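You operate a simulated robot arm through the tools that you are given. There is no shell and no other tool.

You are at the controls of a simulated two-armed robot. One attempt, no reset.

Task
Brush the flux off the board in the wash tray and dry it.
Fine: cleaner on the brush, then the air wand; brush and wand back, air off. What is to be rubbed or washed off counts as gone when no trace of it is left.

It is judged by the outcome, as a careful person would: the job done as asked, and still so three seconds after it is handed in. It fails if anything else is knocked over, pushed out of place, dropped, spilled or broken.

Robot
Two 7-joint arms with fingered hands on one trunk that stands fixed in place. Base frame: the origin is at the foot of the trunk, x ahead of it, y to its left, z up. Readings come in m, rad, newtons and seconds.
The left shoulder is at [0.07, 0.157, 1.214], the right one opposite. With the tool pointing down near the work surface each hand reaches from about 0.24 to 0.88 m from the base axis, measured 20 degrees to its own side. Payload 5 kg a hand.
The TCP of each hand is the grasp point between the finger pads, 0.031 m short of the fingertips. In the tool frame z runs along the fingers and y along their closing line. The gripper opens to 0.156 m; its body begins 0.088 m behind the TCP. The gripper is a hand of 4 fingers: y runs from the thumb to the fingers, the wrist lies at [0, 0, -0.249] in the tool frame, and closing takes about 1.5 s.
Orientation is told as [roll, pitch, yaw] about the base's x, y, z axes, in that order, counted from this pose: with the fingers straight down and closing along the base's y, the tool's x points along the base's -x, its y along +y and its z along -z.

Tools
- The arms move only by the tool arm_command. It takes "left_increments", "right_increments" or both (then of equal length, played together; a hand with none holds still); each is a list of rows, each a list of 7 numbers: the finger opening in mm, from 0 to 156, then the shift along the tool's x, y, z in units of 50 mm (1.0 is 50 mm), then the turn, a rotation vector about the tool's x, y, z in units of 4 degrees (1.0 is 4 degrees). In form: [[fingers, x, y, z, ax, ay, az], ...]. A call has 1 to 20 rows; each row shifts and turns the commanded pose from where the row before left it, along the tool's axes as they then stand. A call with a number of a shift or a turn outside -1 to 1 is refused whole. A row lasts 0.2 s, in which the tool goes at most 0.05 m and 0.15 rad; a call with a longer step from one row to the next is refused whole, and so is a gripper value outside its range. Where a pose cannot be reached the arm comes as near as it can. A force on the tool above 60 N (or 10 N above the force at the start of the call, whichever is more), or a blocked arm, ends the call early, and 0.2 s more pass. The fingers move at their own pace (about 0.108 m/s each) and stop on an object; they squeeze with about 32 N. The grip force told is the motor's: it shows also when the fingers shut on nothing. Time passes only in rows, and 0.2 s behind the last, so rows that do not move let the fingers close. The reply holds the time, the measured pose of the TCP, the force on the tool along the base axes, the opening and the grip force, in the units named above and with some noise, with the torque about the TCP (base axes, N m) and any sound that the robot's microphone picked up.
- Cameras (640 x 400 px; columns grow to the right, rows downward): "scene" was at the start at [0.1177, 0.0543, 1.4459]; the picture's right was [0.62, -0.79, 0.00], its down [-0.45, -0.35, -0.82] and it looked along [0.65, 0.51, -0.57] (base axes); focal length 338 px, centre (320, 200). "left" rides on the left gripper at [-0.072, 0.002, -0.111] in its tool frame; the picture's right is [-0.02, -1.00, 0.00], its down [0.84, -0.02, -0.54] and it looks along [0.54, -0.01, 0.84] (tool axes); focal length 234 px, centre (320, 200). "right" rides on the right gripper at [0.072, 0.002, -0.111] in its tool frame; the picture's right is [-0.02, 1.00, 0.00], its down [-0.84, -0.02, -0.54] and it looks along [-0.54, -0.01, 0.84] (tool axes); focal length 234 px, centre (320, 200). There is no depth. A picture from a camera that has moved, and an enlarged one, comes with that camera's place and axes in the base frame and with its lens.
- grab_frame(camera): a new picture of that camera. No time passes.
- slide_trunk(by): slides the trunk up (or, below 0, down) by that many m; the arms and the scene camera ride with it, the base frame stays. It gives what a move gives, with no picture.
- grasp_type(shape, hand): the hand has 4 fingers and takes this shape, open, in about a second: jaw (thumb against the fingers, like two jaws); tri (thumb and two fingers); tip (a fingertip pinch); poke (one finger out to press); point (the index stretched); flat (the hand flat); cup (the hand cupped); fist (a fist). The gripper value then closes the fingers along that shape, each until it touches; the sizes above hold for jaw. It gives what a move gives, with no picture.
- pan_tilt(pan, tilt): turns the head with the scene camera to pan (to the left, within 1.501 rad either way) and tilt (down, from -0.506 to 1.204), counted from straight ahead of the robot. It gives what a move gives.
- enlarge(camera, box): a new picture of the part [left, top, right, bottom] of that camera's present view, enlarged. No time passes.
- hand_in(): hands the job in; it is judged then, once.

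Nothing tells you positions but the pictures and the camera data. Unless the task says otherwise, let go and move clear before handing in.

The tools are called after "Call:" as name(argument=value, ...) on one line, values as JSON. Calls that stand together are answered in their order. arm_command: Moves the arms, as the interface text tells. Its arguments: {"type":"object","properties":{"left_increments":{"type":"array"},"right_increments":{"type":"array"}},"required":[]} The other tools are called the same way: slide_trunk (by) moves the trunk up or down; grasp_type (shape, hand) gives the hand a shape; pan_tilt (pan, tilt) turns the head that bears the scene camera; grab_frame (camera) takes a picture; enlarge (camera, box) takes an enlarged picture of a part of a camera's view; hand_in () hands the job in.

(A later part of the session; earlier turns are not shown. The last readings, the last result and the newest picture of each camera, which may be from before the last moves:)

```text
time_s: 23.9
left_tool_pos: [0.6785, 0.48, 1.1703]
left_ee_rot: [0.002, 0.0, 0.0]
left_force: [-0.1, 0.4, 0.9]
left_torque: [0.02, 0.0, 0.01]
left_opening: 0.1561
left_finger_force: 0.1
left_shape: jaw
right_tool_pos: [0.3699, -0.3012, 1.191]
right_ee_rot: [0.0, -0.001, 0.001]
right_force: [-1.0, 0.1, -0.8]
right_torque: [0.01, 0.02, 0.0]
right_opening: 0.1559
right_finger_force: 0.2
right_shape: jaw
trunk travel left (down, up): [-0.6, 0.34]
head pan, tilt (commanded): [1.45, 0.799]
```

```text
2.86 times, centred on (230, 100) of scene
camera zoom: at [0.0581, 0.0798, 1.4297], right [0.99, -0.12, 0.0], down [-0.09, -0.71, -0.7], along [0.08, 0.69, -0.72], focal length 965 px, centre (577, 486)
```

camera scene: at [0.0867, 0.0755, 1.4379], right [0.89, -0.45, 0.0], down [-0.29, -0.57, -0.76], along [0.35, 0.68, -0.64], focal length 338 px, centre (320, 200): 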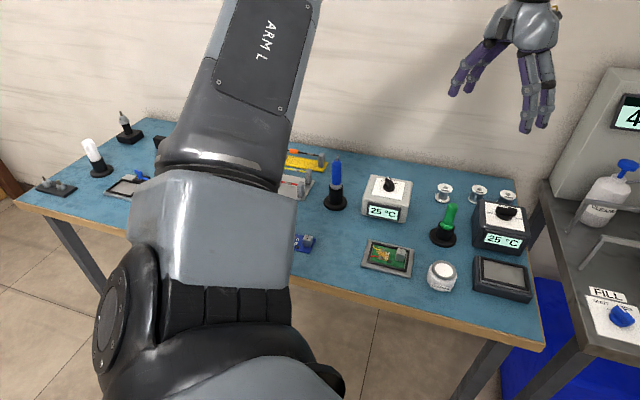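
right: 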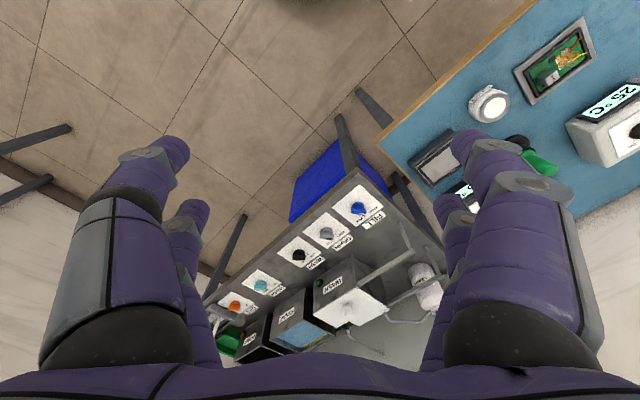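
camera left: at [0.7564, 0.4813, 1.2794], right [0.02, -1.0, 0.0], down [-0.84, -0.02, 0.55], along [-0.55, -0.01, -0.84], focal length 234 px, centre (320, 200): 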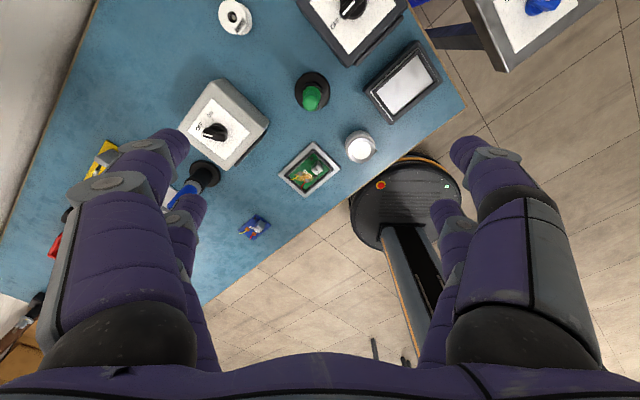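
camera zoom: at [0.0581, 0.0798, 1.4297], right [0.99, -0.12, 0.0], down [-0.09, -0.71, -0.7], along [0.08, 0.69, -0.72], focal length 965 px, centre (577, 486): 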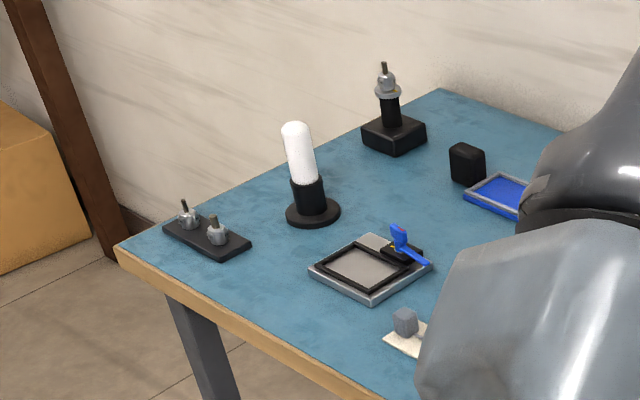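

The far-left items (nozzles, hot-air tool) are out of reach. I'll look closer at the black item with the OFF/ON switch on the wash bench panel and the rest.

Call:
pan_tilt(pan=-0.1, tilt=0.3)

Call:
grab_frame(camera="scene")

Call:
enlarge(camera="scene", box=[280, 140, 400, 215])

Call:
enlarge(camera="scene", box=[340, 180, 480, 290])

Call:
pan_tilt(pan=-0.9, tilt=0.4)

Call:
grab_frame(camera="scene")

Call:
enlarge(camera="scene", box=[320, 60, 640, 260])

```text
time_s: 25.5
left_tool_pos: [0.6769, 0.4798, 1.1706]
left_ee_rot: [-0.001, 0.0, 0.0]
left_force: [-1.2, -0.2, 0.0]
left_torque: [-0.03, 0.03, 0.0]
left_opening: 0.1558
left_finger_force: 0.1
left_shape: jaw
right_tool_pos: [0.3708, -0.3007, 1.193]
right_ee_rot: [-0.001, -0.003, -0.001]
right_force: [-0.2, -0.9, 0.1]
right_torque: [-0.01, 0.0, -0.01]
right_opening: 0.1559
right_finger_force: 0.0
right_shape: jaw
trunk travel left (down, up): [-0.6, 0.34]
head pan, tilt (commanded): [-0.099, 0.3]
```

```text
taken
camera scene: at [0.1412, -0.0094, 1.474], right [-0.1, -1.0, 0.0], down [-0.29, 0.03, -0.96], along [0.95, -0.09, -0.3], focal length 338 px, centre (320, 200)
```

scene: 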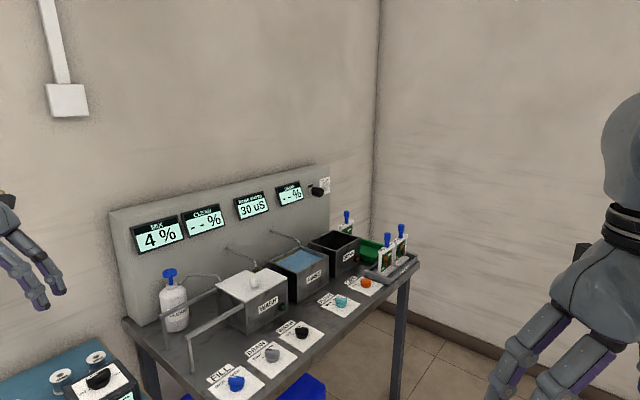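

```text
5.33 times, centred on (340, 178) of scene
camera zoom: at [0.1412, -0.0094, 1.474], right [-0.1, -1.0, 0.0], down [-0.29, 0.03, -0.96], along [0.95, -0.09, -0.3], focal length 1801 px, centre (213, 320)
```

zoom: 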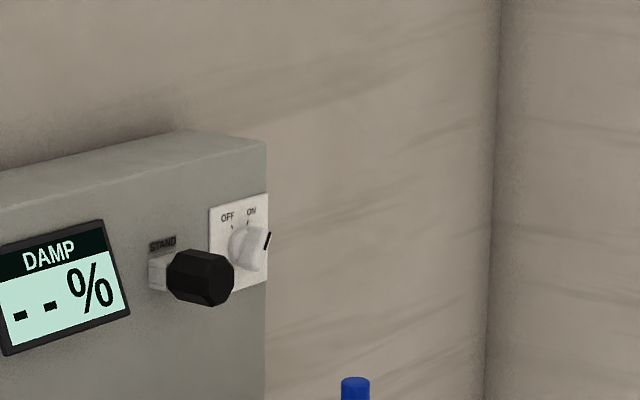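

```text
3.64 times, centred on (410, 235) of scene
camera zoom: at [0.1412, -0.0094, 1.474], right [-0.1, -1.0, 0.0], down [-0.29, 0.03, -0.96], along [0.95, -0.09, -0.3], focal length 1228 px, centre (-7, 73)
```

zoom: 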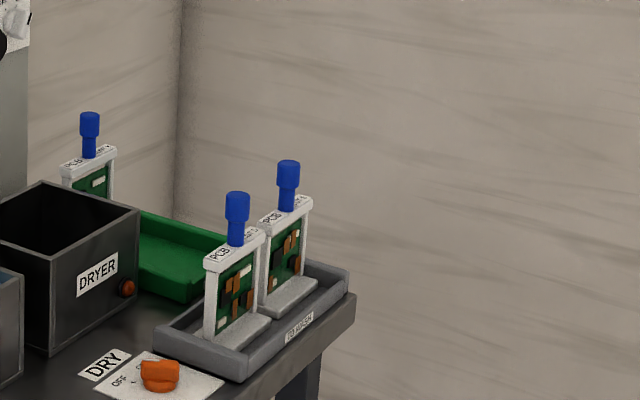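

```text
time_s: 26.6
left_tool_pos: [0.6775, 0.4793, 1.1703]
left_ee_rot: [0.0, 0.0, -0.001]
left_force: [0.4, 0.3, 0.6]
left_torque: [0.0, 0.0, 0.02]
left_opening: 0.1559
left_finger_force: 0.0
left_shape: jaw
right_tool_pos: [0.3701, -0.3007, 1.1925]
right_ee_rot: [0.001, -0.002, 0.0]
right_force: [-0.5, -0.1, -0.1]
right_torque: [0.0, -0.01, 0.05]
right_opening: 0.1558
right_finger_force: 0.1
right_shape: jaw
trunk travel left (down, up): [-0.6, 0.34]
head pan, tilt (commanded): [-0.901, 0.4]
```

```text
taken
camera scene: at [0.106, -0.0727, 1.4648], right [-0.78, -0.62, 0.0], down [-0.24, 0.3, -0.92], along [0.57, -0.72, -0.39], focal length 338 px, centre (320, 200)
```

scene: 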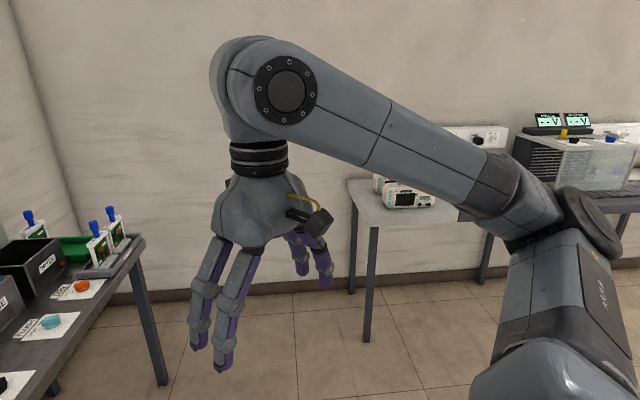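

```text
2.00 times, centred on (480, 160) of scene
camera zoom: at [0.106, -0.0727, 1.4648], right [-0.78, -0.62, 0.0], down [-0.24, 0.3, -0.92], along [0.57, -0.72, -0.39], focal length 675 px, centre (0, 280)
```

zoom: 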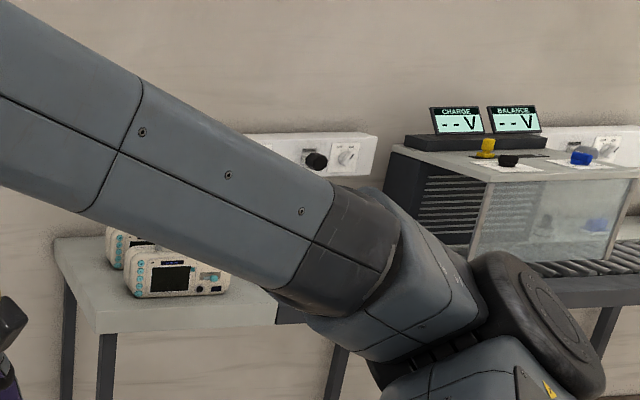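

The black item there is just a plug in an outlet. I'll check the bench to the right rear for a wash tray with brush and air wand.

Call:
pan_tilt(pan=-1.5, tilt=0.45)

Call:
grab_frame(camera="scene")

Call:
enlarge(camera="scene", box=[440, 60, 640, 260])

Call:
enlarge(camera="scene", box=[160, 60, 460, 250])

```text
time_s: 27.6
left_tool_pos: [0.6782, 0.4799, 1.1693]
left_ee_rot: [0.001, 0.0, 0.0]
left_force: [-0.4, -0.3, -0.7]
left_torque: [-0.02, 0.0, -0.01]
left_opening: 0.1558
left_finger_force: 0.0
left_shape: jaw
right_tool_pos: [0.3705, -0.3018, 1.1927]
right_ee_rot: [0.0, -0.002, 0.001]
right_force: [-0.1, 0.4, -0.2]
right_torque: [0.0, -0.03, 0.02]
right_opening: 0.156
right_finger_force: 0.0
right_shape: jaw
trunk travel left (down, up): [-0.6, 0.34]
head pan, tilt (commanded): [-1.499, 0.45]
```

```text
taken
camera scene: at [0.055, -0.0919, 1.4601], right [-1.0, -0.07, 0.0], down [-0.03, 0.43, -0.9], along [0.07, -0.9, -0.44], focal length 338 px, centre (320, 200)
```

scene: 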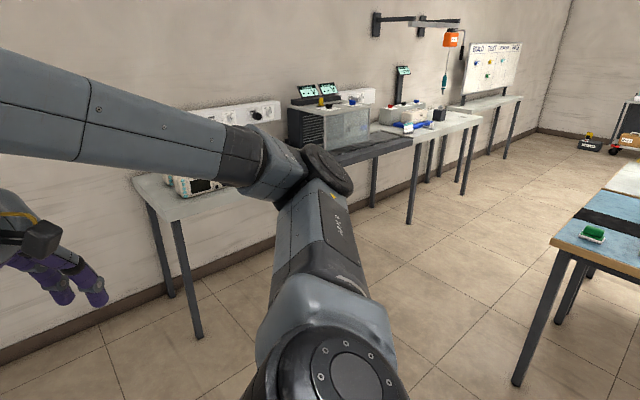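

```text
2.00 times, centred on (540, 160) of scene
camera zoom: at [0.055, -0.0919, 1.4601], right [-1.0, -0.07, 0.0], down [-0.03, 0.43, -0.9], along [0.07, -0.9, -0.44], focal length 675 px, centre (-120, 280)
```

zoom: 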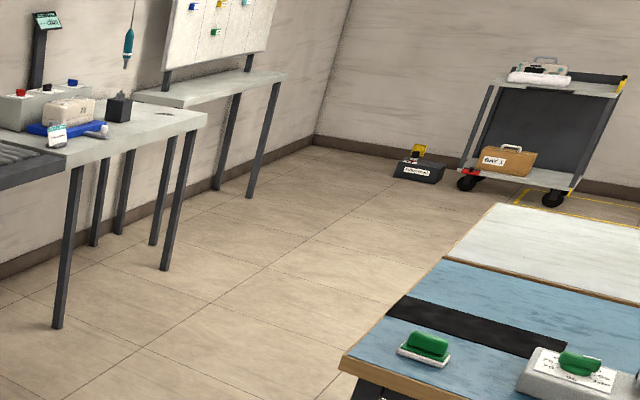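

```text
2.11 times, centred on (310, 155) of scene
camera zoom: at [0.055, -0.0919, 1.4601], right [-1.0, -0.07, 0.0], down [-0.03, 0.43, -0.9], along [0.07, -0.9, -0.44], focal length 711 px, centre (341, 295)
```

zoom: 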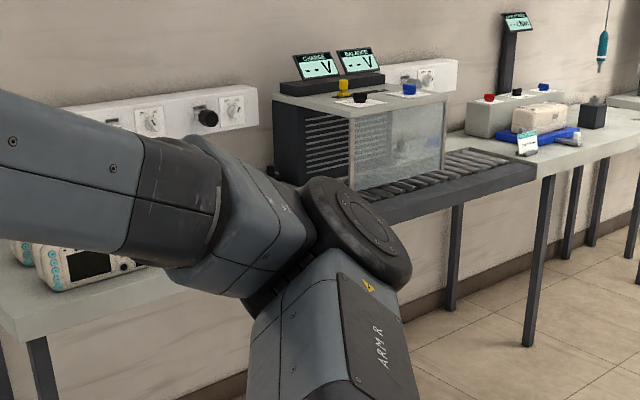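

The other benches belong to other stations well out of reach. I'll swing the left arm to the front to see the part of the blue bench that it hides.

Call:
arm_command(left_increments=[[156, 0.2, -0.9, 0, 0, 0, 0], [156, 0.2, -0.9, 0, 0, 0, 0], [156, 0.2, -0.9, 0, 0, 0, 0], [156, 0.2, -0.9, 0, 0, 0, 0], [156, 0.2, -0.9, 0, 0, 0, 0], [156, 0.2, -0.9, 0, 0, 0, 0], [156, 0.2, -0.9, 0, 0, 0, 0], [156, 0.2, -0.9, 0, 0, 0, 0], [156, 0.2, -0.9, 0, 0, 0, 0]])

Call:
pan_tilt(pan=1.3, tilt=0.7)

Call:
grab_frame(camera="scene")

```text
time_s: 29.6
left_tool_pos: [0.5903, 0.0747, 1.1703]
left_ee_rot: [0.003, 0.0, 0.003]
left_force: [0.1, -0.3, 0.6]
left_torque: [0.0, 0.0, 0.01]
left_opening: 0.1558
left_finger_force: 0.1
left_shape: jaw
right_tool_pos: [0.3735, -0.3028, 1.1905]
right_ee_rot: [0.004, -0.001, -0.001]
right_force: [0.6, 1.2, -0.4]
right_torque: [-0.01, 0.06, 0.0]
right_opening: 0.1561
right_finger_force: 0.1
right_shape: jaw
trunk travel left (down, up): [-0.6, 0.34]
head pan, tilt (commanded): [-1.499, 0.45]
```

```text
time_s: 32.1
left_tool_pos: [0.5883, 0.0769, 1.1713]
left_ee_rot: [0.0, 0.0, -0.002]
left_force: [-0.2, -0.3, -0.1]
left_torque: [-0.01, 0.01, 0.02]
left_opening: 0.1562
left_finger_force: 0.0
left_shape: jaw
right_tool_pos: [0.3711, -0.3022, 1.192]
right_ee_rot: [-0.001, -0.002, 0.0]
right_force: [-0.3, -0.1, 0.7]
right_torque: [-0.02, 0.0, 0.02]
right_opening: 0.1562
right_finger_force: 0.0
right_shape: jaw
trunk travel left (down, up): [-0.6, 0.34]
head pan, tilt (commanded): [1.3, 0.7]
```

```text
taken
camera scene: at [0.071, 0.0815, 1.4379], right [0.96, -0.27, 0.0], down [-0.17, -0.62, -0.77], along [0.2, 0.74, -0.64], focal length 338 px, centre (320, 200)
```

scene: 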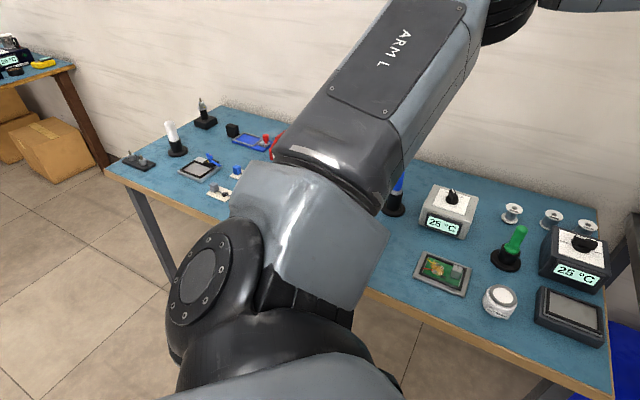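

Call:
enlarge(camera="scene", box=[110, 90, 270, 190])

Call:
enlarge(camera="scene", box=[190, 125, 290, 195])

Call:
enlarge(camera="scene", box=[400, 210, 640, 360])

```text
4.00 times, centred on (190, 140) of scene
camera zoom: at [0.071, 0.0815, 1.4379], right [0.96, -0.27, 0.0], down [-0.17, -0.62, -0.77], along [0.2, 0.74, -0.64], focal length 1351 px, centre (840, 440)
```

zoom: 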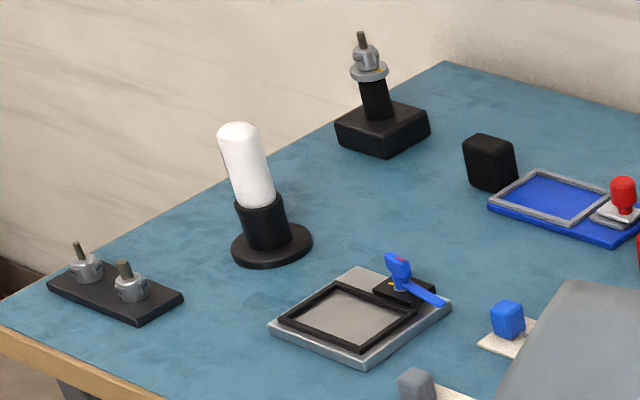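

```text
5.71 times, centred on (240, 160) of scene
camera zoom: at [0.071, 0.0815, 1.4379], right [0.96, -0.27, 0.0], down [-0.17, -0.62, -0.77], along [0.2, 0.74, -0.64], focal length 1930 px, centre (777, 429)
```

zoom: 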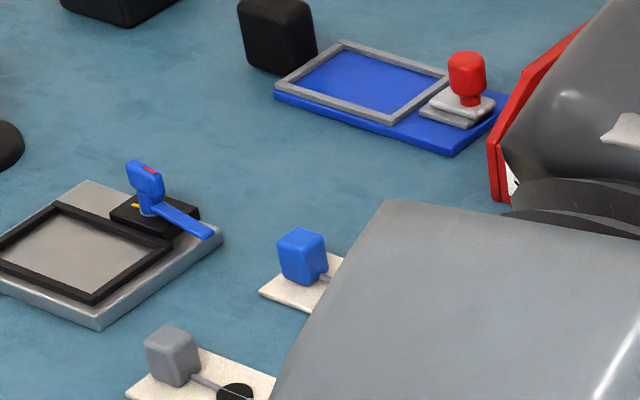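

```text
2.67 times, centred on (520, 285) of scene
camera zoom: at [0.071, 0.0815, 1.4379], right [0.96, -0.27, 0.0], down [-0.17, -0.62, -0.77], along [0.2, 0.74, -0.64], focal length 901 px, centre (-213, -27)
```

zoom: 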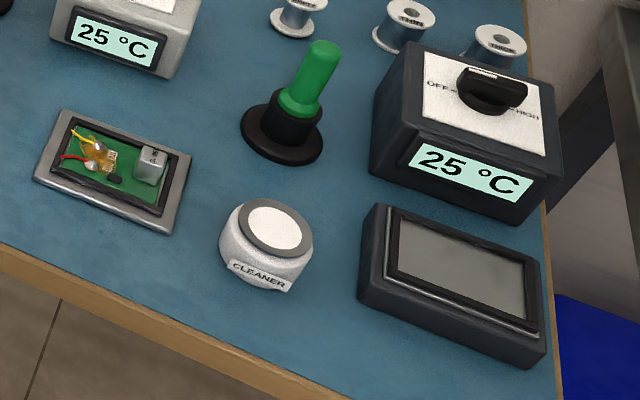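

The work zone seems to be the right end of the blue bench. I'll zoom hard on the blue and green tools and the dark station to tell what they are.

Call:
arm_command(left_increments=[[156, 0.7, -0.5, 0, 0, 0, 0], [156, 0.7, -0.5, 0, 0, 0, 0], [156, 0.7, 0, 0, 0, 0, 0], [156, 0.7, 0, 0, 0, 0, 0]])

Call:
pan_tilt(pan=0.9, tilt=0.6)

Call:
grab_frame(camera="scene")

```text
time_s: 33.1
left_tool_pos: [0.4471, 0.0278, 1.1738]
left_ee_rot: [0.002, -0.001, 0.001]
left_force: [-0.1, -0.7, 0.8]
left_torque: [0.0, -0.03, -0.02]
left_opening: 0.156
left_finger_force: 0.1
left_shape: jaw
right_tool_pos: [0.3683, -0.3019, 1.1926]
right_ee_rot: [0.001, -0.004, -0.001]
right_force: [-0.3, 0.0, -0.5]
right_torque: [0.04, -0.04, 0.0]
right_opening: 0.1561
right_finger_force: 0.0
right_shape: jaw
trunk travel left (down, up): [-0.6, 0.34]
head pan, tilt (commanded): [1.3, 0.7]
```

```text
time_s: 34.0
left_tool_pos: [0.4511, 0.0283, 1.1721]
left_ee_rot: [0.001, -0.001, 0.0]
left_force: [-0.3, 0.9, -0.1]
left_torque: [0.01, 0.02, 0.03]
left_opening: 0.156
left_finger_force: 0.1
left_shape: jaw
right_tool_pos: [0.3697, -0.3012, 1.1915]
right_ee_rot: [-0.001, -0.002, 0.0]
right_force: [0.5, -0.4, 0.5]
right_torque: [0.0, 0.04, -0.03]
right_opening: 0.156
right_finger_force: 0.1
right_shape: jaw
trunk travel left (down, up): [-0.6, 0.34]
head pan, tilt (commanded): [0.901, 0.6]
```

```text
taken
camera scene: at [0.1032, 0.0692, 1.4465], right [0.78, -0.62, 0.0], down [-0.35, -0.44, -0.82], along [0.51, 0.65, -0.57], focal length 338 px, centre (320, 200)
```

scene: 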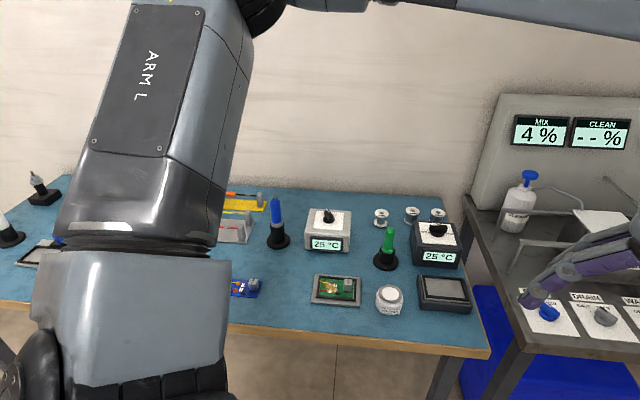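

Call:
enlarge(camera="scene", box=[240, 190, 320, 260])

Call:
enlarge(camera="scene", box=[350, 215, 480, 320])

Call:
enlarge(camera="scene", box=[300, 195, 400, 260])

Call:
enlarge(camera="scene", box=[460, 150, 640, 320])

```text
5.71 times, centred on (280, 225) of scene
camera zoom: at [0.1032, 0.0692, 1.4465], right [0.78, -0.62, 0.0], down [-0.35, -0.44, -0.82], along [0.51, 0.65, -0.57], focal length 1930 px, centre (549, 57)
```

zoom: 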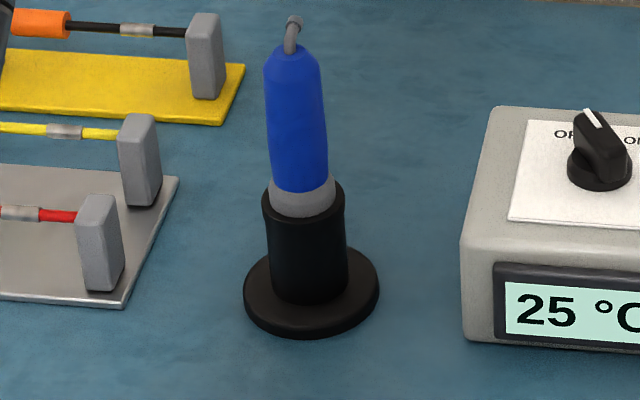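

```text
3.81 times, centred on (415, 268) of scene
camera zoom: at [0.1032, 0.0692, 1.4465], right [0.78, -0.62, 0.0], down [-0.35, -0.44, -0.82], along [0.51, 0.65, -0.57], focal length 1286 px, centre (-42, -57)
```

zoom: 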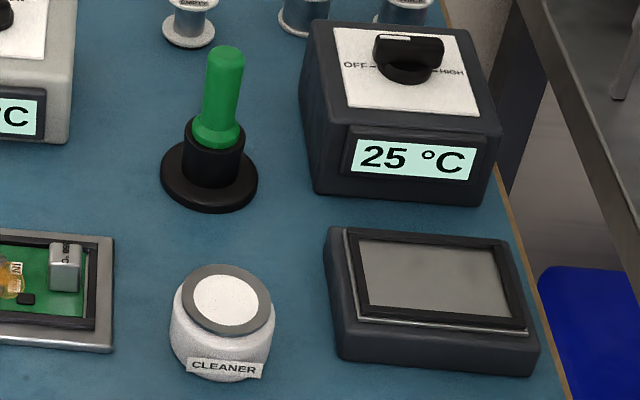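

```text
6.15 times, centred on (350, 228) of scene
camera zoom: at [0.1032, 0.0692, 1.4465], right [0.78, -0.62, 0.0], down [-0.35, -0.44, -0.82], along [0.51, 0.65, -0.57], focal length 2078 px, centre (135, 31)
```

zoom: 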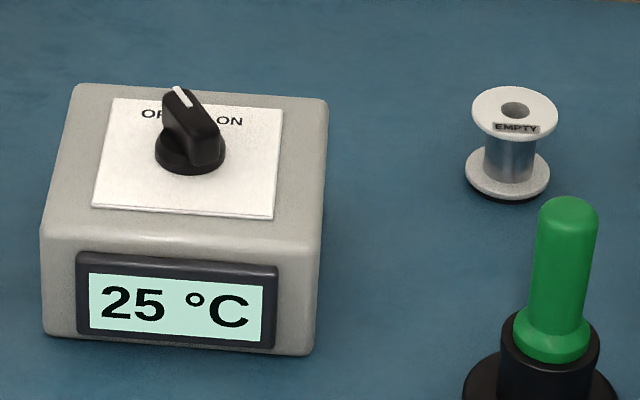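

```text
2.35 times, centred on (550, 235) of scene
camera zoom: at [0.1032, 0.0692, 1.4465], right [0.78, -0.62, 0.0], down [-0.35, -0.44, -0.82], along [0.51, 0.65, -0.57], focal length 795 px, centre (-221, 118)
```

zoom: 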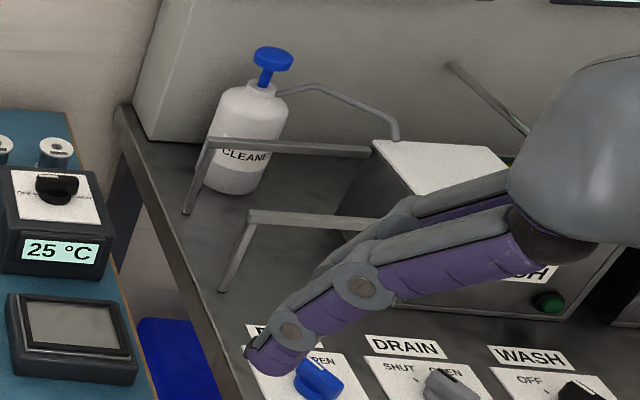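

The dark station has an OFF…HIGH knob, and the green handle has no cord. I'll check below and in front of the bench, and look with the right hand camera from closer.

Call:
pan_tilt(pan=0.6, tilt=1.1)

Call:
grab_frame(camera="scene")

Call:
grab_frame(camera="right")

Call:
grab_frame(camera="left")

```text
time_s: 34.9
left_tool_pos: [0.4515, 0.0299, 1.1721]
left_ee_rot: [0.0, 0.001, 0.001]
left_force: [0.2, 0.4, 0.7]
left_torque: [-0.04, -0.01, 0.02]
left_opening: 0.156
left_finger_force: 0.0
left_shape: jaw
right_tool_pos: [0.3707, -0.3013, 1.1921]
right_ee_rot: [0.0, -0.001, 0.0]
right_force: [-0.1, -0.6, -0.6]
right_torque: [-0.04, -0.03, -0.03]
right_opening: 0.156
right_finger_force: 0.0
right_shape: jaw
trunk travel left (down, up): [-0.6, 0.34]
head pan, tilt (commanded): [0.6, 1.1]
```

```text
taken
camera scene: at [0.1005, 0.0353, 1.4079], right [0.57, -0.82, 0.0], down [-0.73, -0.5, -0.45], along [0.37, 0.26, -0.89], focal length 338 px, centre (320, 200)
```

scene: 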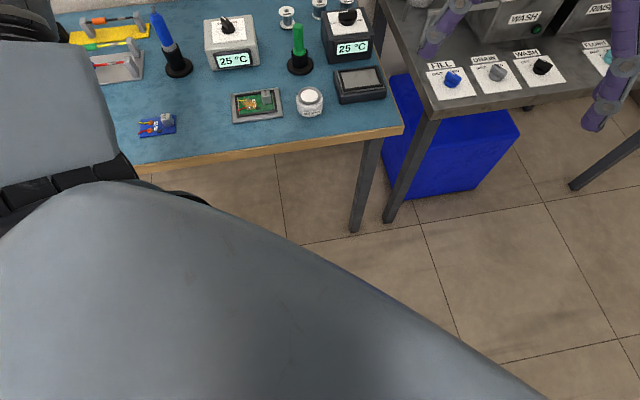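

```text
taken
camera right: at [0.2995, -0.2989, 1.3028], right [0.02, 1.0, 0.0], down [0.84, -0.02, 0.55], along [0.55, -0.01, -0.84], focal length 234 px, centre (320, 200)
```

right: 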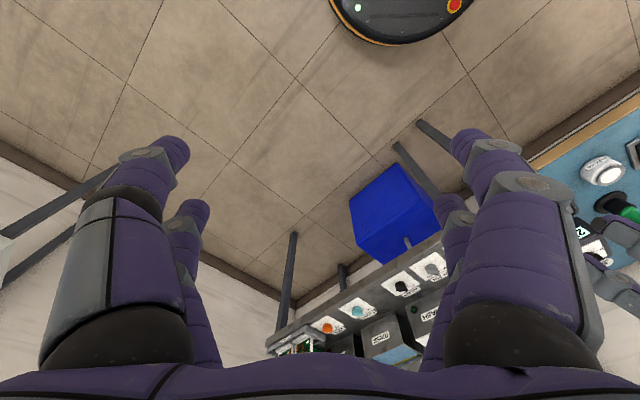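

```text
taken
camera left: at [0.5237, 0.0302, 1.2855], right [0.02, -1.0, 0.0], down [-0.84, -0.02, 0.54], along [-0.54, -0.01, -0.84], focal length 234 px, centre (320, 200)
```

left: 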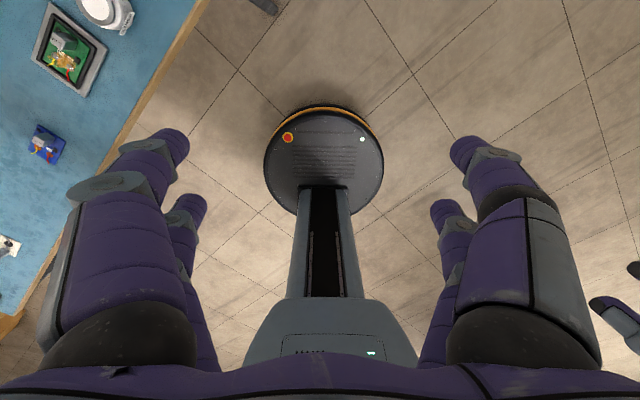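

The bench's front and underside hold nothing more. I'll bring the left hand camera over the right end of the bench for a close look at the dark station, green tool and cleaner pot.

Call:
arm_command(left_increments=[[156, -0.7, 0.65, 0, 0, 0, 0], [156, -0.7, 0.65, 0, 0, 0, 0], [156, -0.7, 0.65, 0, 0, 0, 0], [156, -0.7, 0.65, 0, 0, 0, 0], [156, -0.7, 0.65, 0, 0, 0, 0], [156, -0.7, 0.65, 0, 0, 0, 0], [156, -0.7, 0.65, 0, 0, 0, 0], [156, -0.7, 0.65, 0, 0, 0, 0], [156, -0.7, 0.65, 0, 0, 0, 0], [156, -0.7, 0.65, 0, 0, 0, 0], [156, 0, 0, 0, 0, 0, 0]])

Call:
grab_frame(camera="left")

Call:
enlarge(camera="left", box=[180, 0, 440, 160])

```text
time_s: 37.3
left_tool_pos: [0.773, 0.3534, 1.1658]
left_ee_rot: [0.004, -0.004, -0.001]
left_force: [-0.5, -1.3, -1.1]
left_torque: [0.01, 0.02, 0.01]
left_opening: 0.1557
left_finger_force: 0.0
left_shape: jaw
left hand out of reach, approached as far as the arm can: row 10
right_tool_pos: [0.3705, -0.3024, 1.1917]
right_ee_rot: [0.003, 0.0, 0.0]
right_force: [-0.4, -0.5, -0.8]
right_torque: [-0.03, -0.01, 0.0]
right_opening: 0.1559
right_finger_force: 0.1
right_shape: jaw
trunk travel left (down, up): [-0.6, 0.34]
head pan, tilt (commanded): [0.6, 1.1]
```

```text
taken
camera left: at [0.845, 0.3542, 1.2785], right [0.02, -1.0, 0.0], down [-0.84, -0.02, 0.54], along [-0.54, -0.01, -0.84], focal length 234 px, centre (320, 200)
```

left: 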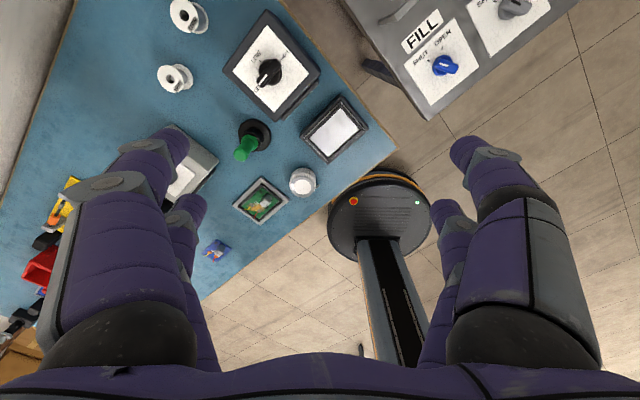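

```text
2.46 times, centred on (310, 80) of left
camera zoom: at [0.845, 0.3542, 1.2785], right [0.02, -1.0, 0.0], down [-0.84, -0.02, 0.54], along [-0.54, -0.01, -0.84], focal length 576 px, centre (345, 495)
```

zoom: 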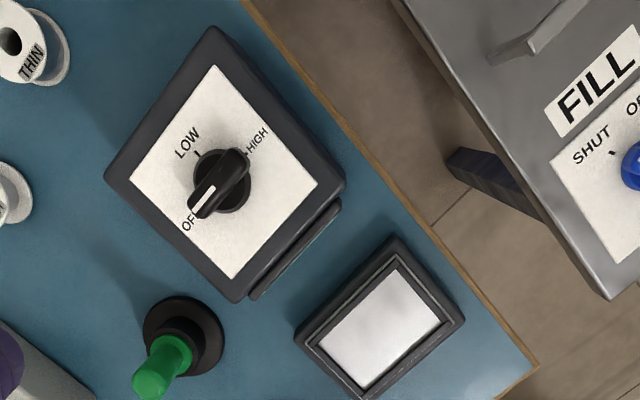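

The dark station is a preheater (OFF/LOW/HIGH). I'll raise the trunk for a higher viewpoint over both benches to look behind the tanks and boxes for the wash tray, brush and air wand.

Call:
slide_trunk(by=0.33)

Call:
pan_tilt(pan=-0.05, tilt=0.65)

Call:
grab_frame(camera="scene")

```text
time_s: 40.6
left_tool_pos: [0.7733, 0.3527, 1.4954]
left_ee_rot: [0.0, -0.004, -0.001]
left_force: [0.3, 0.3, 0.7]
left_torque: [0.0, -0.01, -0.01]
left_opening: 0.1559
left_finger_force: 0.0
left_shape: jaw
right_tool_pos: [0.3688, -0.3007, 1.5215]
right_ee_rot: [0.0, -0.001, 0.002]
right_force: [-0.3, -0.8, -0.5]
right_torque: [0.01, 0.03, 0.0]
right_opening: 0.1558
right_finger_force: 0.0
right_shape: jaw
trunk travel left (down, up): [-0.93, 0.01]
head pan, tilt (commanded): [0.6, 1.1]
```

```text
time_s: 41.6
left_tool_pos: [0.7725, 0.3535, 1.4962]
left_ee_rot: [0.0, -0.003, 0.0]
left_force: [0.3, 0.0, 0.4]
left_torque: [-0.01, 0.02, 0.0]
left_opening: 0.1559
left_finger_force: 0.1
left_shape: jaw
right_tool_pos: [0.3706, -0.3014, 1.5206]
right_ee_rot: [0.0, -0.001, -0.001]
right_force: [0.4, 0.3, 0.3]
right_torque: [0.02, -0.01, -0.01]
right_opening: 0.1557
right_finger_force: 0.0
right_shape: jaw
trunk travel left (down, up): [-0.93, 0.01]
head pan, tilt (commanded): [-0.051, 0.649]
```

```text
taken
camera scene: at [0.1349, -0.0046, 1.7722], right [-0.05, -1.0, 0.0], down [-0.6, 0.03, -0.8], along [0.8, -0.04, -0.61], focal length 338 px, centre (320, 200)
```

scene: 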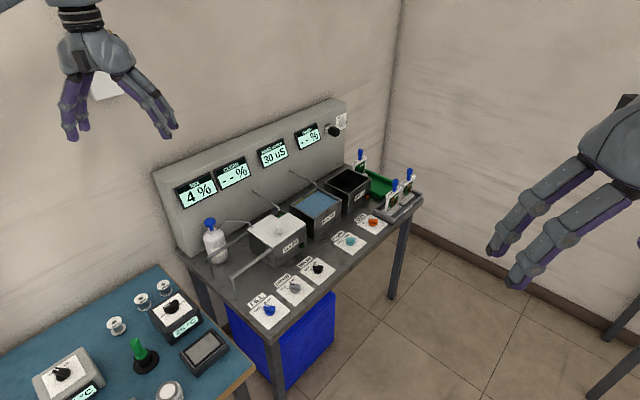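

Call:
enlarge(camera="scene", box=[240, 150, 400, 250])

Call:
enlarge(camera="scene", box=[320, 110, 440, 240])

Call:
pan_tilt(pan=0.9, tilt=0.8)

Call:
grab_frame(camera="scene")

Call:
pan_tilt(pan=1.4, tilt=0.7)

Call:
grab_frame(camera="scene")

```text
4.00 times, centred on (320, 200) of scene
camera zoom: at [0.1349, -0.0046, 1.7722], right [-0.05, -1.0, 0.0], down [-0.6, 0.03, -0.8], along [0.8, -0.04, -0.61], focal length 1351 px, centre (320, 200)
```

zoom: 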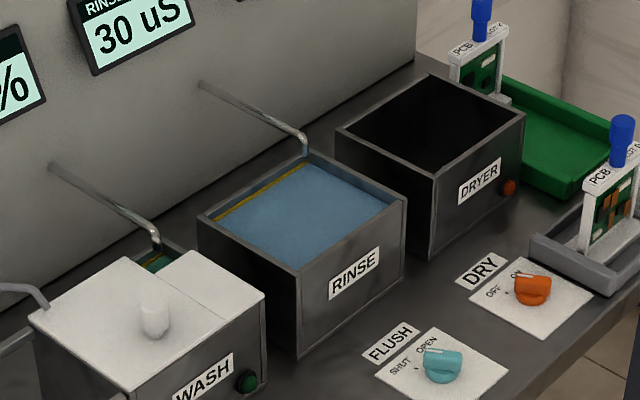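

```text
3.08 times, centred on (380, 175) of scene
camera zoom: at [0.1349, -0.0046, 1.7722], right [-0.05, -1.0, 0.0], down [-0.6, 0.03, -0.8], along [0.8, -0.04, -0.61], focal length 1039 px, centre (135, 277)
```

zoom: 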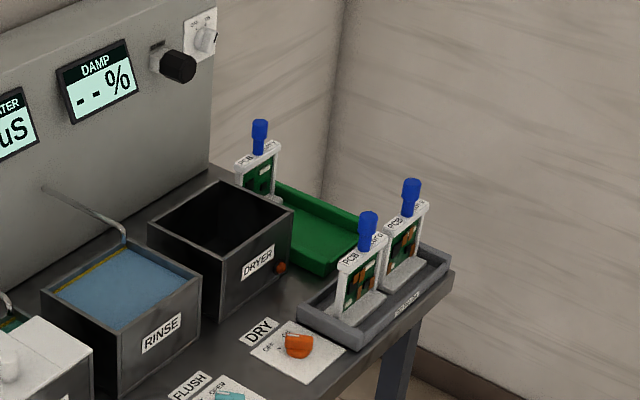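

```text
time_s: 42.8
left_tool_pos: [0.7719, 0.3514, 1.4965]
left_ee_rot: [-0.001, -0.003, 0.001]
left_force: [0.0, 0.0, 0.2]
left_torque: [-0.02, 0.03, 0.03]
left_opening: 0.156
left_finger_force: 0.1
left_shape: jaw
right_tool_pos: [0.37, -0.3023, 1.5218]
right_ee_rot: [-0.001, -0.002, 0.001]
right_force: [-0.5, 0.1, -0.6]
right_torque: [0.03, -0.01, 0.0]
right_opening: 0.1558
right_finger_force: 0.1
right_shape: jaw
trunk travel left (down, up): [-0.93, 0.01]
head pan, tilt (commanded): [0.901, 0.799]
```

```text
taken
camera scene: at [0.0985, 0.0628, 1.7597], right [0.78, -0.62, 0.0], down [-0.45, -0.56, -0.7], along [0.43, 0.55, -0.72], focal length 338 px, centre (320, 200)
```

scene: 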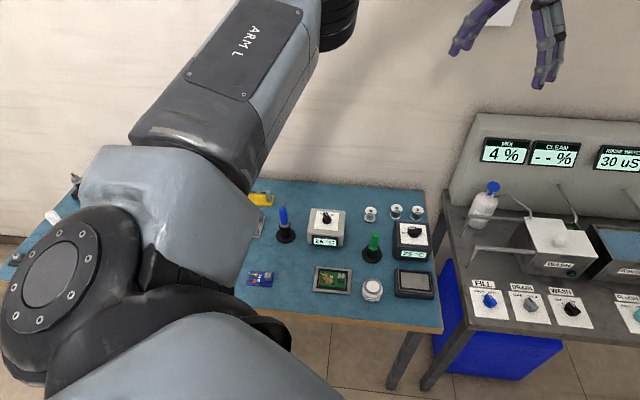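

```text
time_s: 43.8
left_tool_pos: [0.7723, 0.3537, 1.4951]
left_ee_rot: [0.0, -0.004, 0.0]
left_force: [0.7, -0.8, -0.3]
left_torque: [-0.04, 0.0, -0.01]
left_opening: 0.156
left_finger_force: 0.0
left_shape: jaw
right_tool_pos: [0.3709, -0.3017, 1.5215]
right_ee_rot: [0.0, -0.002, -0.001]
right_force: [-0.6, 0.1, -0.3]
right_torque: [-0.01, -0.01, -0.01]
right_opening: 0.156
right_finger_force: 0.0
right_shape: jaw
trunk travel left (down, up): [-0.93, 0.01]
head pan, tilt (commanded): [1.4, 0.7]
```

```text
taken
camera scene: at [0.0629, 0.0834, 1.7679], right [0.99, -0.17, 0.0], down [-0.11, -0.63, -0.76], along [0.13, 0.75, -0.64], focal length 338 px, centre (320, 200)
```

scene: 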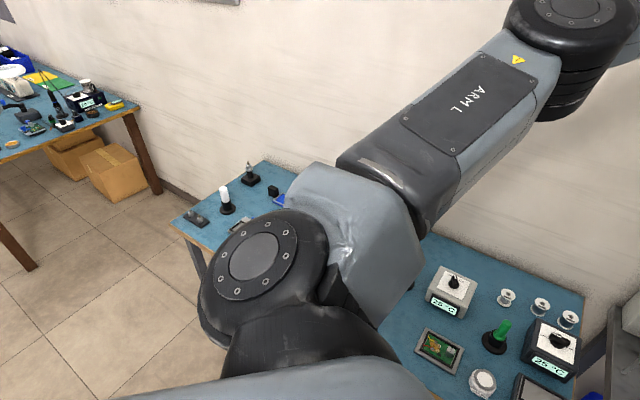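

From up here I still need a better look at the middle and left of the bench. I'll zoom at high magnification on each group.

Call:
enlarge(camera="scene", box=[160, 150, 290, 240])

Call:
enlarge(camera="scene", box=[0, 50, 140, 150])

Call:
pan_tilt(pan=0.9, tilt=0.8)

Call:
enlarge(camera="scene", box=[220, 180, 360, 300])

Call:
enlarge(camera="scene", box=[340, 190, 450, 310])

Call:
enlarge(camera="scene", box=[440, 160, 640, 290])

```text
4.44 times, centred on (225, 195) of scene
camera zoom: at [0.0629, 0.0834, 1.7679], right [0.99, -0.17, 0.0], down [-0.11, -0.63, -0.76], along [0.13, 0.75, -0.64], focal length 1501 px, centre (742, 222)
```

zoom: 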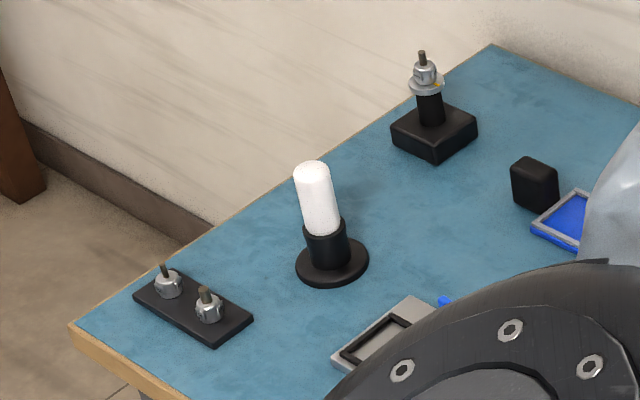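

```text
4.00 times, centred on (70, 100) of scene
camera zoom: at [0.0629, 0.0834, 1.7679], right [0.99, -0.17, 0.0], down [-0.11, -0.63, -0.76], along [0.13, 0.75, -0.64], focal length 1351 px, centre (1320, 600)
```

zoom: 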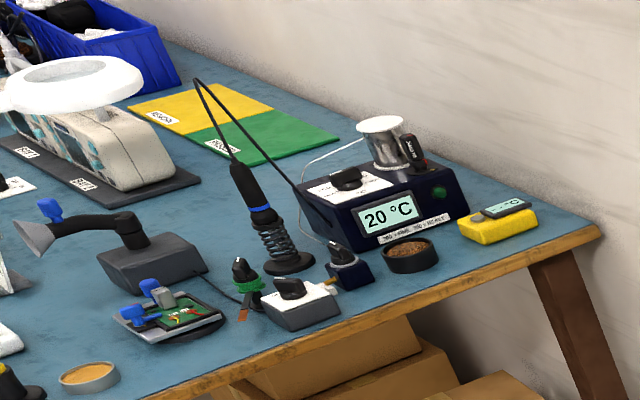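

```text
time_s: 44.7
left_tool_pos: [0.7719, 0.3524, 1.4941]
left_ee_rot: [0.0, -0.004, 0.001]
left_force: [0.8, -0.3, 0.0]
left_torque: [0.0, 0.04, 0.0]
left_opening: 0.1562
left_finger_force: 0.1
left_shape: jaw
right_tool_pos: [0.3694, -0.3012, 1.5218]
right_ee_rot: [-0.001, -0.001, 0.001]
right_force: [-0.4, 0.1, 0.3]
right_torque: [0.0, -0.03, -0.01]
right_opening: 0.1562
right_finger_force: 0.0
right_shape: jaw
trunk travel left (down, up): [-0.93, 0.01]
head pan, tilt (commanded): [0.901, 0.799]
```

```text
3.33 times, centred on (290, 240) of scene
camera zoom: at [0.0984, 0.063, 1.7597], right [0.78, -0.62, 0.0], down [-0.44, -0.56, -0.7], along [0.43, 0.55, -0.72], focal length 1126 px, centre (420, 67)
```

zoom: 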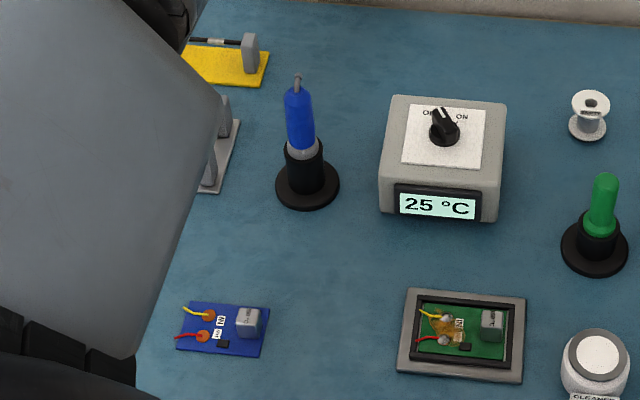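

```text
3.33 times, centred on (395, 250) of scene
camera zoom: at [0.0984, 0.063, 1.7597], right [0.78, -0.62, 0.0], down [-0.44, -0.56, -0.7], along [0.43, 0.55, -0.72], focal length 1126 px, centre (70, 33)
```

zoom: 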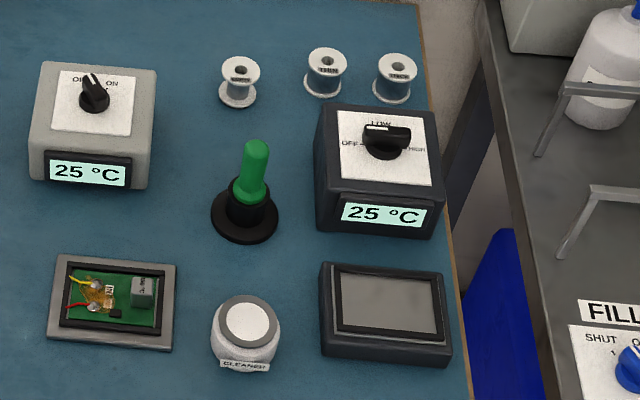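

```text
3.08 times, centred on (540, 225) of scene
camera zoom: at [0.0984, 0.063, 1.7597], right [0.78, -0.62, 0.0], down [-0.44, -0.56, -0.7], along [0.43, 0.55, -0.72], focal length 1039 px, centre (-357, 123)
```

zoom: 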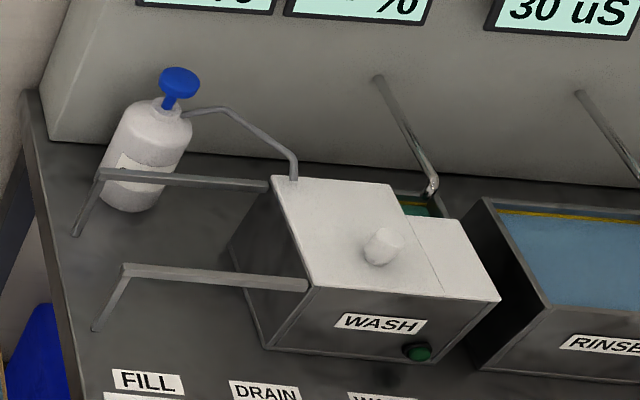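

I still can't tell the brush from the air wand. I'll lower the trunk back and use the left hand camera, turned to face the bench's back, for a close look at the blue and green tools and stations.

Call:
slide_trunk(by=-0.33)

Call:
arm_command(left_increments=[[156, 0.7, 0.35, 0.2, 0, 0, 0.9], [156, 0.7, 0.35, 0.2, 0, 0, 0], [156, 0.7, 0.35, 0.2, 0, 0, 0], [156, 0.7, 0.35, 0.2, 0, 0, 0], [156, 0.7, 0.35, 0.2, 0, 0, 0], [156, 0.7, 0.35, 0.2, 0, 0, 0], [156, 0, 0, 0, 0, 0, 1], [156, 0, 0, 0, 0, 0, 1], [156, 0, 0, 0, 0, 0, 1], [156, 0, 0, 0, 0, 0, 1], [156, 0, 0, 0, 0, 0, 1], [156, 0, 0, 0, 0, 0, 1], [156, 0, 0, 0, 0, 0, 1], [156, 0, 0, 0, 0, 0, 1], [156, 0, 0, 0, 0, 0, 1], [156, 0, 0, 0, 0, 0, 1], [156, 0, 0, 0, 0, 0, 1]])

Call:
grab_frame(camera="left")

```text
time_s: 47.9
left_tool_pos: [0.7721, 0.3533, 1.166]
left_ee_rot: [0.0, -0.003, -0.001]
left_force: [-0.3, 0.5, -0.6]
left_torque: [0.05, -0.03, 0.02]
left_opening: 0.1561
left_finger_force: 0.1
left_shape: jaw
right_tool_pos: [0.371, -0.3007, 1.191]
right_ee_rot: [0.0, -0.002, 0.0]
right_force: [0.1, 0.7, 0.0]
right_torque: [-0.02, 0.0, -0.01]
right_opening: 0.156
right_finger_force: 0.0
right_shape: jaw
trunk travel left (down, up): [-0.6, 0.34]
head pan, tilt (commanded): [0.901, 0.799]
```

```text
time_s: 51.5
left_tool_pos: [0.5678, 0.4684, 1.1046]
left_ee_rot: [0.004, -0.002, -0.831]
left_force: [0.1, 0.5, -0.8]
left_torque: [0.03, 0.03, -0.03]
left_opening: 0.1561
left_finger_force: 0.1
left_shape: jaw
right_tool_pos: [0.3715, -0.3011, 1.1923]
right_ee_rot: [-0.001, -0.001, -0.001]
right_force: [-0.8, 0.0, 0.0]
right_torque: [0.0, -0.02, -0.01]
right_opening: 0.1558
right_finger_force: 0.0
right_shape: jaw
trunk travel left (down, up): [-0.6, 0.34]
head pan, tilt (commanded): [0.901, 0.799]
```

```text
taken
camera left: at [0.6183, 0.4164, 1.2179], right [-0.72, -0.69, 0.0], down [-0.58, 0.61, 0.54], along [-0.37, 0.39, -0.84], focal length 234 px, centre (320, 200)
```

left: 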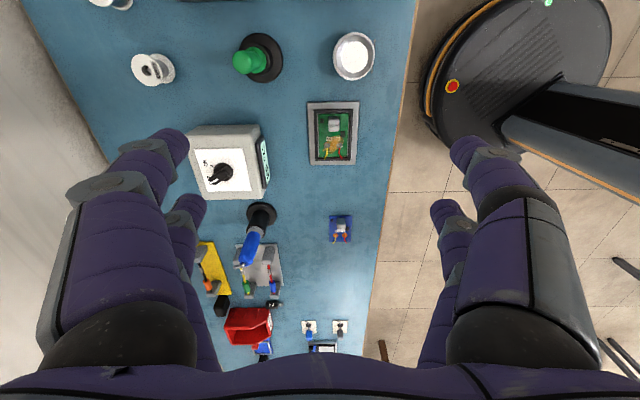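

The hand camera now looks along the bench; zooming in on the blue tool and on the rest.

Call:
enlarge(camera="left", box=[180, 190, 340, 290])

Call:
enlarge(camera="left", box=[200, 280, 380, 370])

Call:
enlarge(camera="left", box=[200, 20, 390, 180])

```text
4.00 times, centred on (260, 240) of left
camera zoom: at [0.6183, 0.4164, 1.2179], right [-0.72, -0.69, 0.0], down [-0.58, 0.61, 0.54], along [-0.37, 0.39, -0.84], focal length 937 px, centre (560, 40)
```

zoom: 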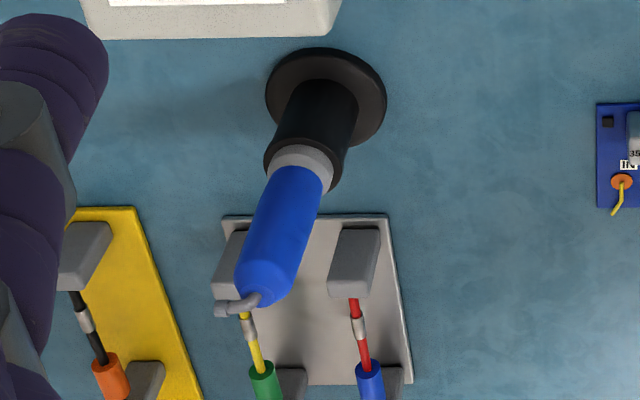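

```text
3.56 times, centred on (290, 325) of left
camera zoom: at [0.6183, 0.4164, 1.2179], right [-0.72, -0.69, 0.0], down [-0.58, 0.61, 0.54], along [-0.37, 0.39, -0.84], focal length 833 px, centre (427, -244)
```

zoom: 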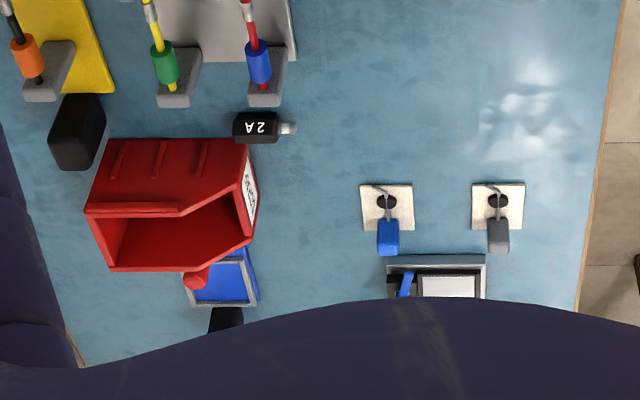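

```text
2.50 times, centred on (295, 100) of left
camera zoom: at [0.6183, 0.4164, 1.2179], right [-0.72, -0.69, 0.0], down [-0.58, 0.61, 0.54], along [-0.37, 0.39, -0.84], focal length 585 px, centre (382, 450)
```

zoom: 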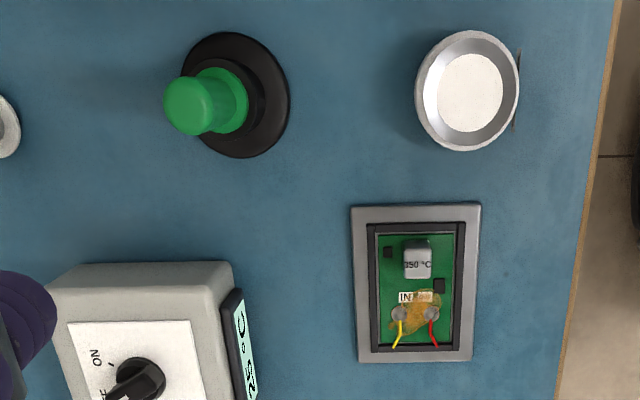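

The blue tool has a silver ring and a bent tube on top. I'll tilt the left hand so its camera looks farther along the bench to inspect the left end without my arm in the way.

Call:
arm_command(left_increments=[[156, 0, 0, 0, 0, 1, 0], [156, 0, 0, 0, 0, 1, 0], [156, 0, 0, 0, 0, 1, 0], [156, 0, 0, 0, 0, 1, 0], [156, 0, 0, 0, 0, 1, 0], [156, 0, 0, 0, 0, 1, 0], [156, 0, 0, 0, 0, 1, 0], [156, 0, 0, 0, 0, 1, 0], [156, 0, 0, 0, 0, 0, 0]])

Call:
grab_frame(camera="left")

Call:
enlarge(camera="left", box=[200, 130, 420, 290])

```text
time_s: 53.5
left_tool_pos: [0.5663, 0.4686, 1.1061]
left_ee_rot: [0.003, 0.558, -0.828]
left_force: [-1.0, 1.0, 0.5]
left_torque: [-0.01, 0.0, -0.04]
left_opening: 0.1561
left_finger_force: 0.1
left_shape: jaw
right_tool_pos: [0.3692, -0.3007, 1.1922]
right_ee_rot: [-0.001, 0.0, 0.0]
right_force: [-0.4, 0.5, -0.3]
right_torque: [-0.01, 0.01, -0.02]
right_opening: 0.1562
right_finger_force: 0.0
right_shape: jaw
trunk travel left (down, up): [-0.6, 0.34]
head pan, tilt (commanded): [0.901, 0.799]
```

```text
taken
camera left: at [0.6502, 0.3816, 1.1634], right [-0.72, -0.69, -0.02], down [-0.3, 0.3, 0.91], along [-0.62, 0.66, -0.42], focal length 234 px, centre (320, 200)
```

left: 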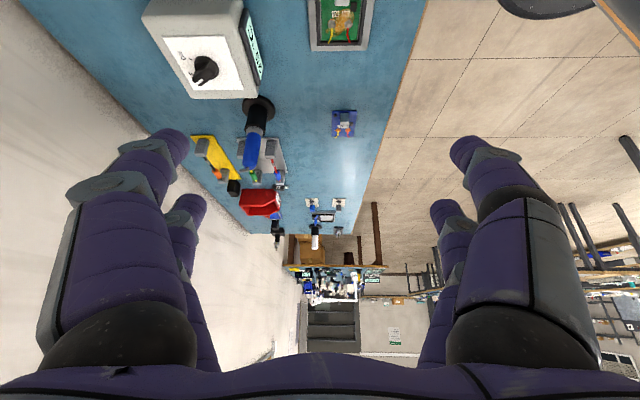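

```text
2.50 times, centred on (310, 210) of left
camera zoom: at [0.6502, 0.3816, 1.1634], right [-0.72, -0.69, -0.02], down [-0.3, 0.3, 0.91], along [-0.62, 0.66, -0.42], focal length 585 px, centre (345, 175)
```

zoom: 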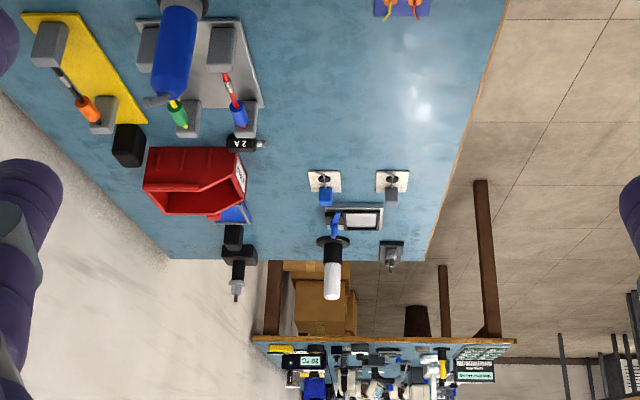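

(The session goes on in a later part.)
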